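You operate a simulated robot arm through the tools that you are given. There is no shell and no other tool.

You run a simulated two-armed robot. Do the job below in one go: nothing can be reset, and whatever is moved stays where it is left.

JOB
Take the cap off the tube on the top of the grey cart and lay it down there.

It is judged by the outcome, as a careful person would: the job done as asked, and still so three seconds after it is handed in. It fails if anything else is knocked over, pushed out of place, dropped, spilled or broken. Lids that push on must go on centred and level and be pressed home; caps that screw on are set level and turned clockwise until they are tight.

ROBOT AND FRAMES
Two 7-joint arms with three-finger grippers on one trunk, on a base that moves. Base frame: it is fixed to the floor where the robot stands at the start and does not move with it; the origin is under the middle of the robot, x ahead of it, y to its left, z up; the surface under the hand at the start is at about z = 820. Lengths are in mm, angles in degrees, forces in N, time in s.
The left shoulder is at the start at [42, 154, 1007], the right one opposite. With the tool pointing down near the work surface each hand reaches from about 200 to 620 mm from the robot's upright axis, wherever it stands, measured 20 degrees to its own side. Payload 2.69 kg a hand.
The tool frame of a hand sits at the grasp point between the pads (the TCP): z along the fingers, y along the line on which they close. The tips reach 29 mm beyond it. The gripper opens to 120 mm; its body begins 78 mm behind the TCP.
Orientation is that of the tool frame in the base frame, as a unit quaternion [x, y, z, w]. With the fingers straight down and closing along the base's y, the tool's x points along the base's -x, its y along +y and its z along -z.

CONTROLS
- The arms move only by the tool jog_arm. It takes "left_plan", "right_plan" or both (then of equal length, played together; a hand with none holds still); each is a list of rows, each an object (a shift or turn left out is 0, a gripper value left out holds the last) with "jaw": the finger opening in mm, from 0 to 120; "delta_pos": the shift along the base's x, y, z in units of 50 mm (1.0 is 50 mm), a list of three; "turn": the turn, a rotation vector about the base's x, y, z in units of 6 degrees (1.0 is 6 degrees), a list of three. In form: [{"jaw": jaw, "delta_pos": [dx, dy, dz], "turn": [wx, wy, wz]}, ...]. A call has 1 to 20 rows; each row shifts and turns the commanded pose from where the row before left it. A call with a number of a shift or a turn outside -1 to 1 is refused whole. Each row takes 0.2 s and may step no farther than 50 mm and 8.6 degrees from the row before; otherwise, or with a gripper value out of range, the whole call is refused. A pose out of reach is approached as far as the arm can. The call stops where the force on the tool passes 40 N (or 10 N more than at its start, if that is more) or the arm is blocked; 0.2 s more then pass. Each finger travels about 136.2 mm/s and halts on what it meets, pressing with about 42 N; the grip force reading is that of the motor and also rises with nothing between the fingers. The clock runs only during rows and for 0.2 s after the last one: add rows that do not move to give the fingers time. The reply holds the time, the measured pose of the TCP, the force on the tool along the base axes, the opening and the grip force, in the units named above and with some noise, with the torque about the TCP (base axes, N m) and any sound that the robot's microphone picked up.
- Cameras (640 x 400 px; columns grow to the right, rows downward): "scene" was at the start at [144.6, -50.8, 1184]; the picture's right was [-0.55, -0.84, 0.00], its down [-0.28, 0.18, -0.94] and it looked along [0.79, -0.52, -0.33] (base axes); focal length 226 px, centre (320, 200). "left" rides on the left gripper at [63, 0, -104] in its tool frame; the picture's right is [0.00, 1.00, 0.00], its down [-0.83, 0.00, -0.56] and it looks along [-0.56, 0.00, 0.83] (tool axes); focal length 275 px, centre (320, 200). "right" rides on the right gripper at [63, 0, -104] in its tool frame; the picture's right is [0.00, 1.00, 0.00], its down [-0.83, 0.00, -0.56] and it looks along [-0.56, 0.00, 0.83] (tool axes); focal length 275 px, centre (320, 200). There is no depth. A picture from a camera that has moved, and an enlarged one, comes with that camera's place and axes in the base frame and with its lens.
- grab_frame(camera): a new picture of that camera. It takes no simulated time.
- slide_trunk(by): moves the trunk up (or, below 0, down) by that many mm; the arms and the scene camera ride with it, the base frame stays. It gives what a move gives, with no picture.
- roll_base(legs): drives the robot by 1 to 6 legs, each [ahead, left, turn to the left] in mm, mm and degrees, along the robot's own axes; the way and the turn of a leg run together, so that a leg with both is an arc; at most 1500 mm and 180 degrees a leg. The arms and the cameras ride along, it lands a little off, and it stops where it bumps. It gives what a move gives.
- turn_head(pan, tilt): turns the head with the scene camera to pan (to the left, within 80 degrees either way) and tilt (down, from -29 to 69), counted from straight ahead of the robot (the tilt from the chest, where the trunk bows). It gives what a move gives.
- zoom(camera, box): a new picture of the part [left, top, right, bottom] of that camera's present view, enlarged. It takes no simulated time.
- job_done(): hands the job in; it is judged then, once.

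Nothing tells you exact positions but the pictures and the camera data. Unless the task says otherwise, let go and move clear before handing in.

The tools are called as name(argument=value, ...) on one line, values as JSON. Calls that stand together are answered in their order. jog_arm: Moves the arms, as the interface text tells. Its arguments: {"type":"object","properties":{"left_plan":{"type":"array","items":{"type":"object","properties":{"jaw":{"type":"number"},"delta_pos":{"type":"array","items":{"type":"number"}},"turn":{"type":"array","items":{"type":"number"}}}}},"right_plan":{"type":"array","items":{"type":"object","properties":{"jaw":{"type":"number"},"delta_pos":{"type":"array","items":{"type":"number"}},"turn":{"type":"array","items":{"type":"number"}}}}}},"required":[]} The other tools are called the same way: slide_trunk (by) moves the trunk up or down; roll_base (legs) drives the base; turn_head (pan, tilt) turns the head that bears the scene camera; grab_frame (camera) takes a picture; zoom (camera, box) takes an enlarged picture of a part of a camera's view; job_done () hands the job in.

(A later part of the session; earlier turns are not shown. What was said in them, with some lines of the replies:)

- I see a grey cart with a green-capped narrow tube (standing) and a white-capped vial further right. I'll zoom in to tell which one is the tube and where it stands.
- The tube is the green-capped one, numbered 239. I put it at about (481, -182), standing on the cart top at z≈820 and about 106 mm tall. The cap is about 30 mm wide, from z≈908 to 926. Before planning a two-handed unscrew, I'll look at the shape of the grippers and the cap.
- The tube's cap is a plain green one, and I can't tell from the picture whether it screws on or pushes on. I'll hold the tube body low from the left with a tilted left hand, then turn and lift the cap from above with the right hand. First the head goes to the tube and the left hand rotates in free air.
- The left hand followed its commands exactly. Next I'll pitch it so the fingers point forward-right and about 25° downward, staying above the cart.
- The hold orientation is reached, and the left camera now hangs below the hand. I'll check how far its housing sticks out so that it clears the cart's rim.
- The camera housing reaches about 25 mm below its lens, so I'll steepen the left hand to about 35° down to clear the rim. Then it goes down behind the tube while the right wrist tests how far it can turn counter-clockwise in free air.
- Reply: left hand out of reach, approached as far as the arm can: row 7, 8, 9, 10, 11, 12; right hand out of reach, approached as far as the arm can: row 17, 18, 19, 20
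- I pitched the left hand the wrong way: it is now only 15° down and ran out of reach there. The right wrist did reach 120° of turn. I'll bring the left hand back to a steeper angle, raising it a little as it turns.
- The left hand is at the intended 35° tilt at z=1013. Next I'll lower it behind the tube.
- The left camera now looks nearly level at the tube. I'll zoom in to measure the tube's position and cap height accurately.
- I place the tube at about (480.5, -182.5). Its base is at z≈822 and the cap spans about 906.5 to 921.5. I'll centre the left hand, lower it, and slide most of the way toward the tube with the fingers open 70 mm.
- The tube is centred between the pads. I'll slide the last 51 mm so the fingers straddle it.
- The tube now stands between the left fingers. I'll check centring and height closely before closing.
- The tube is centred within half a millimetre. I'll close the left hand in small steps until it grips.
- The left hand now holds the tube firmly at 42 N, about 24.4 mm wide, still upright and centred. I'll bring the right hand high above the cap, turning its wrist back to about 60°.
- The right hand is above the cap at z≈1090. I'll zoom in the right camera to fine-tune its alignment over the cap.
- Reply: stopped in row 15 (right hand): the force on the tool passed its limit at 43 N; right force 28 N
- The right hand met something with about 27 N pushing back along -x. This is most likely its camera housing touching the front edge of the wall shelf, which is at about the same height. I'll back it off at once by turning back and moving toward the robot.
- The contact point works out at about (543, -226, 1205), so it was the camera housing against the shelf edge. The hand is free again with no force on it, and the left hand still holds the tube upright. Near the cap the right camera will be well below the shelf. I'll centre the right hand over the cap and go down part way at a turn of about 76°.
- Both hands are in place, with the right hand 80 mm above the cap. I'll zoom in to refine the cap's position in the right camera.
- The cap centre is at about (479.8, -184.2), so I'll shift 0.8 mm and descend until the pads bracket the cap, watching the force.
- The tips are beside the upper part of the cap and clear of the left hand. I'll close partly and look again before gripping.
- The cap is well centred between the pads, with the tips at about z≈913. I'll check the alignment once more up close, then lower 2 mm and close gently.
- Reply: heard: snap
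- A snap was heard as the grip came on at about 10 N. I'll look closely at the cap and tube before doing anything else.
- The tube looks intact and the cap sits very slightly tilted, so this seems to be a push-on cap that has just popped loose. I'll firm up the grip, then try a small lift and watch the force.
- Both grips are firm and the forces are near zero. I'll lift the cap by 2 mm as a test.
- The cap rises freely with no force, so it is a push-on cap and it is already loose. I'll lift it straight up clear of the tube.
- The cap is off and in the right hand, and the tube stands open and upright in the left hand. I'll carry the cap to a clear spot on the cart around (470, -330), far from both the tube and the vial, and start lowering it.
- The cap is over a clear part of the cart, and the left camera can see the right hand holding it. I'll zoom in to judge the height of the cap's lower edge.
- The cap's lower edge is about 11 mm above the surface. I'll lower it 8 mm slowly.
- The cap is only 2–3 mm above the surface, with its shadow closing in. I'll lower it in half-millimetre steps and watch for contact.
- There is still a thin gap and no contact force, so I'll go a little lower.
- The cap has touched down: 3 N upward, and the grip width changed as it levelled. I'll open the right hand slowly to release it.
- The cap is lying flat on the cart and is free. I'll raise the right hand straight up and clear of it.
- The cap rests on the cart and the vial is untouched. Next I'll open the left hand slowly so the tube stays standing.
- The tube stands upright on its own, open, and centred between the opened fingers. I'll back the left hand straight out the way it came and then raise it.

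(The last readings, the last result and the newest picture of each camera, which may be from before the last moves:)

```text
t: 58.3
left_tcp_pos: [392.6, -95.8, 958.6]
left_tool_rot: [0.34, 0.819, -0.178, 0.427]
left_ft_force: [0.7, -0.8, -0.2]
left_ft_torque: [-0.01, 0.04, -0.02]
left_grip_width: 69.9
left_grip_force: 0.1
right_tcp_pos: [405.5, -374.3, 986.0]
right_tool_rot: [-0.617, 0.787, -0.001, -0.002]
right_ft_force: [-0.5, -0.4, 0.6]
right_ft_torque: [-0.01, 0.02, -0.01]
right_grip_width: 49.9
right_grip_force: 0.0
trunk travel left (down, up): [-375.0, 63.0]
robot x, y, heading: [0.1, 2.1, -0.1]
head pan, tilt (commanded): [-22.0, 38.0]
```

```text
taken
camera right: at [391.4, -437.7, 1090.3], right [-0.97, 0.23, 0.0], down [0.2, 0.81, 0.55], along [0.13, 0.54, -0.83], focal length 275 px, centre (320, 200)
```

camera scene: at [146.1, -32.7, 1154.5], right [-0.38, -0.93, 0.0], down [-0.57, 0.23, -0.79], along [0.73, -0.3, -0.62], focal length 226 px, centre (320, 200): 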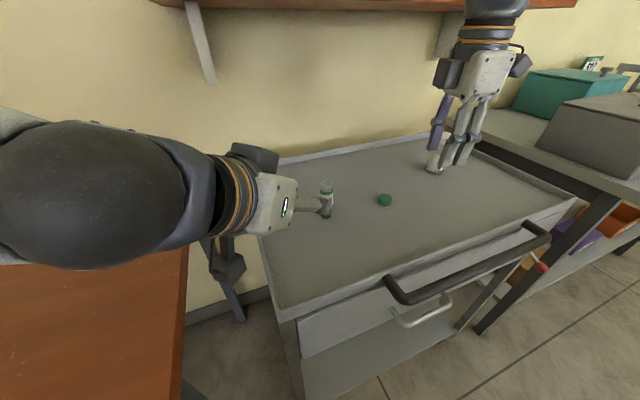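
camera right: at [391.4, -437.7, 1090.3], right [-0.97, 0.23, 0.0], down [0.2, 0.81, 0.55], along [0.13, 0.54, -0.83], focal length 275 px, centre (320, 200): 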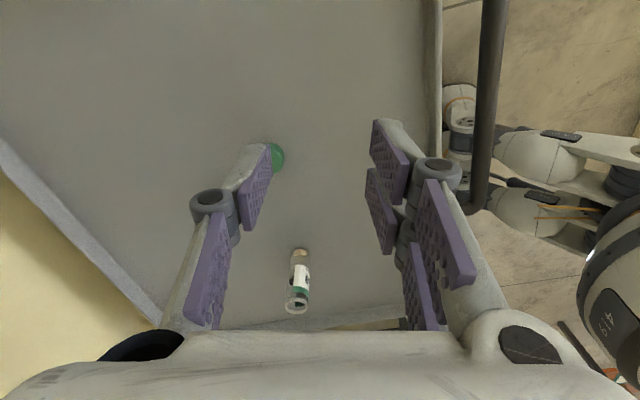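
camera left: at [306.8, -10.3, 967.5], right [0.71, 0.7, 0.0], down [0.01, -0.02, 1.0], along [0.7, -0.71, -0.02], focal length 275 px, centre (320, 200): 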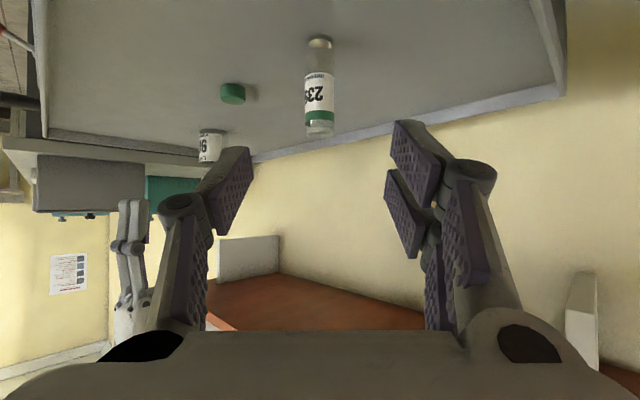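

The cap lies on the cart, and the open tube and the vial are both standing. I'll take a last look at the shelf boxes and a close view of the tube and cap.

turn_head(pan=-20, tilt=15)

zoom(camera="left", box=[180, 20, 360, 170])

grab_frame(camera="scene")

```text
t: 59.2
left_tcp_pos: [391.5, -95.9, 958.3]
left_tool_rot: [0.34, 0.819, -0.178, 0.427]
left_ft_force: [0.5, -0.4, 0.1]
left_ft_torque: [-0.04, 0.01, 0.02]
left_grip_width: 70.0
left_grip_force: 0.0
right_tcp_pos: [407.0, -374.8, 987.1]
right_tool_rot: [-0.617, 0.787, 0.0, -0.001]
right_ft_force: [-0.3, 0.4, -0.1]
right_ft_torque: [-0.01, 0.03, 0.0]
right_grip_width: 50.1
right_grip_force: 0.0
trunk travel left (down, up): [-375.0, 63.0]
robot x, y, heading: [0.9, 1.0, -0.4]
head pan, tilt (commanded): [-20.0, 15.0]
```

```text
2.67 times, centred on (270, 95) of left
camera zoom: at [306.6, -10.3, 967.2], right [0.71, 0.7, 0.0], down [0.01, -0.02, 1.0], along [0.7, -0.71, -0.02], focal length 734 px, centre (453, 480)
```

zoom: 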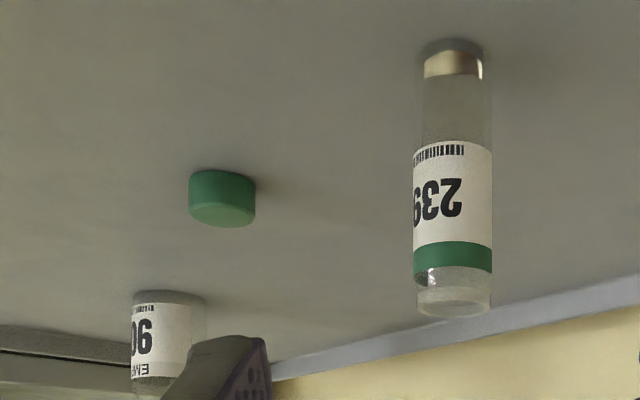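

```text
taken
camera scene: at [153.8, -32.3, 1191.0], right [-0.34, -0.94, 0.0], down [-0.24, 0.09, -0.97], along [0.91, -0.33, -0.26], focal length 226 px, centre (320, 200)
```

scene: 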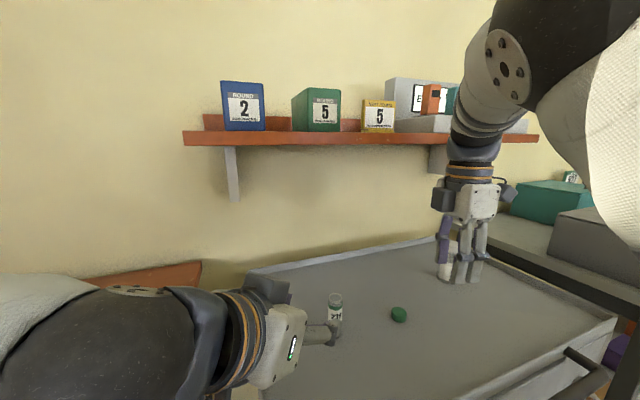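

Tube 239 stands open and upright, and its green cap lies flat on the cart. The vial and the shelf boxes are standing where they were, and both hands are empty and clear. I'm handing the job in.

job_done()

```text
The job is handed in.
```

The cap is off tube 239 and lying flat on the grey cart, about 150 mm from the tube. The tube stands open and upright within a millimetre or two of its original spot. The vial and the shelf boxes look untouched, and both hands are empty and clear.

- **Cap type:** it turned out to be a push-on cap. It popped loose with a snap when the right hand gripped it, then lifted off with no force.
- **Shelf contact:** while I was testing the right wrist's turn above the tube, the right hand pushed against what I take to be the front edge of the wall shelf, with about 43 N. I backed off straight away, and the boxes on the shelf show no sign of having moved.
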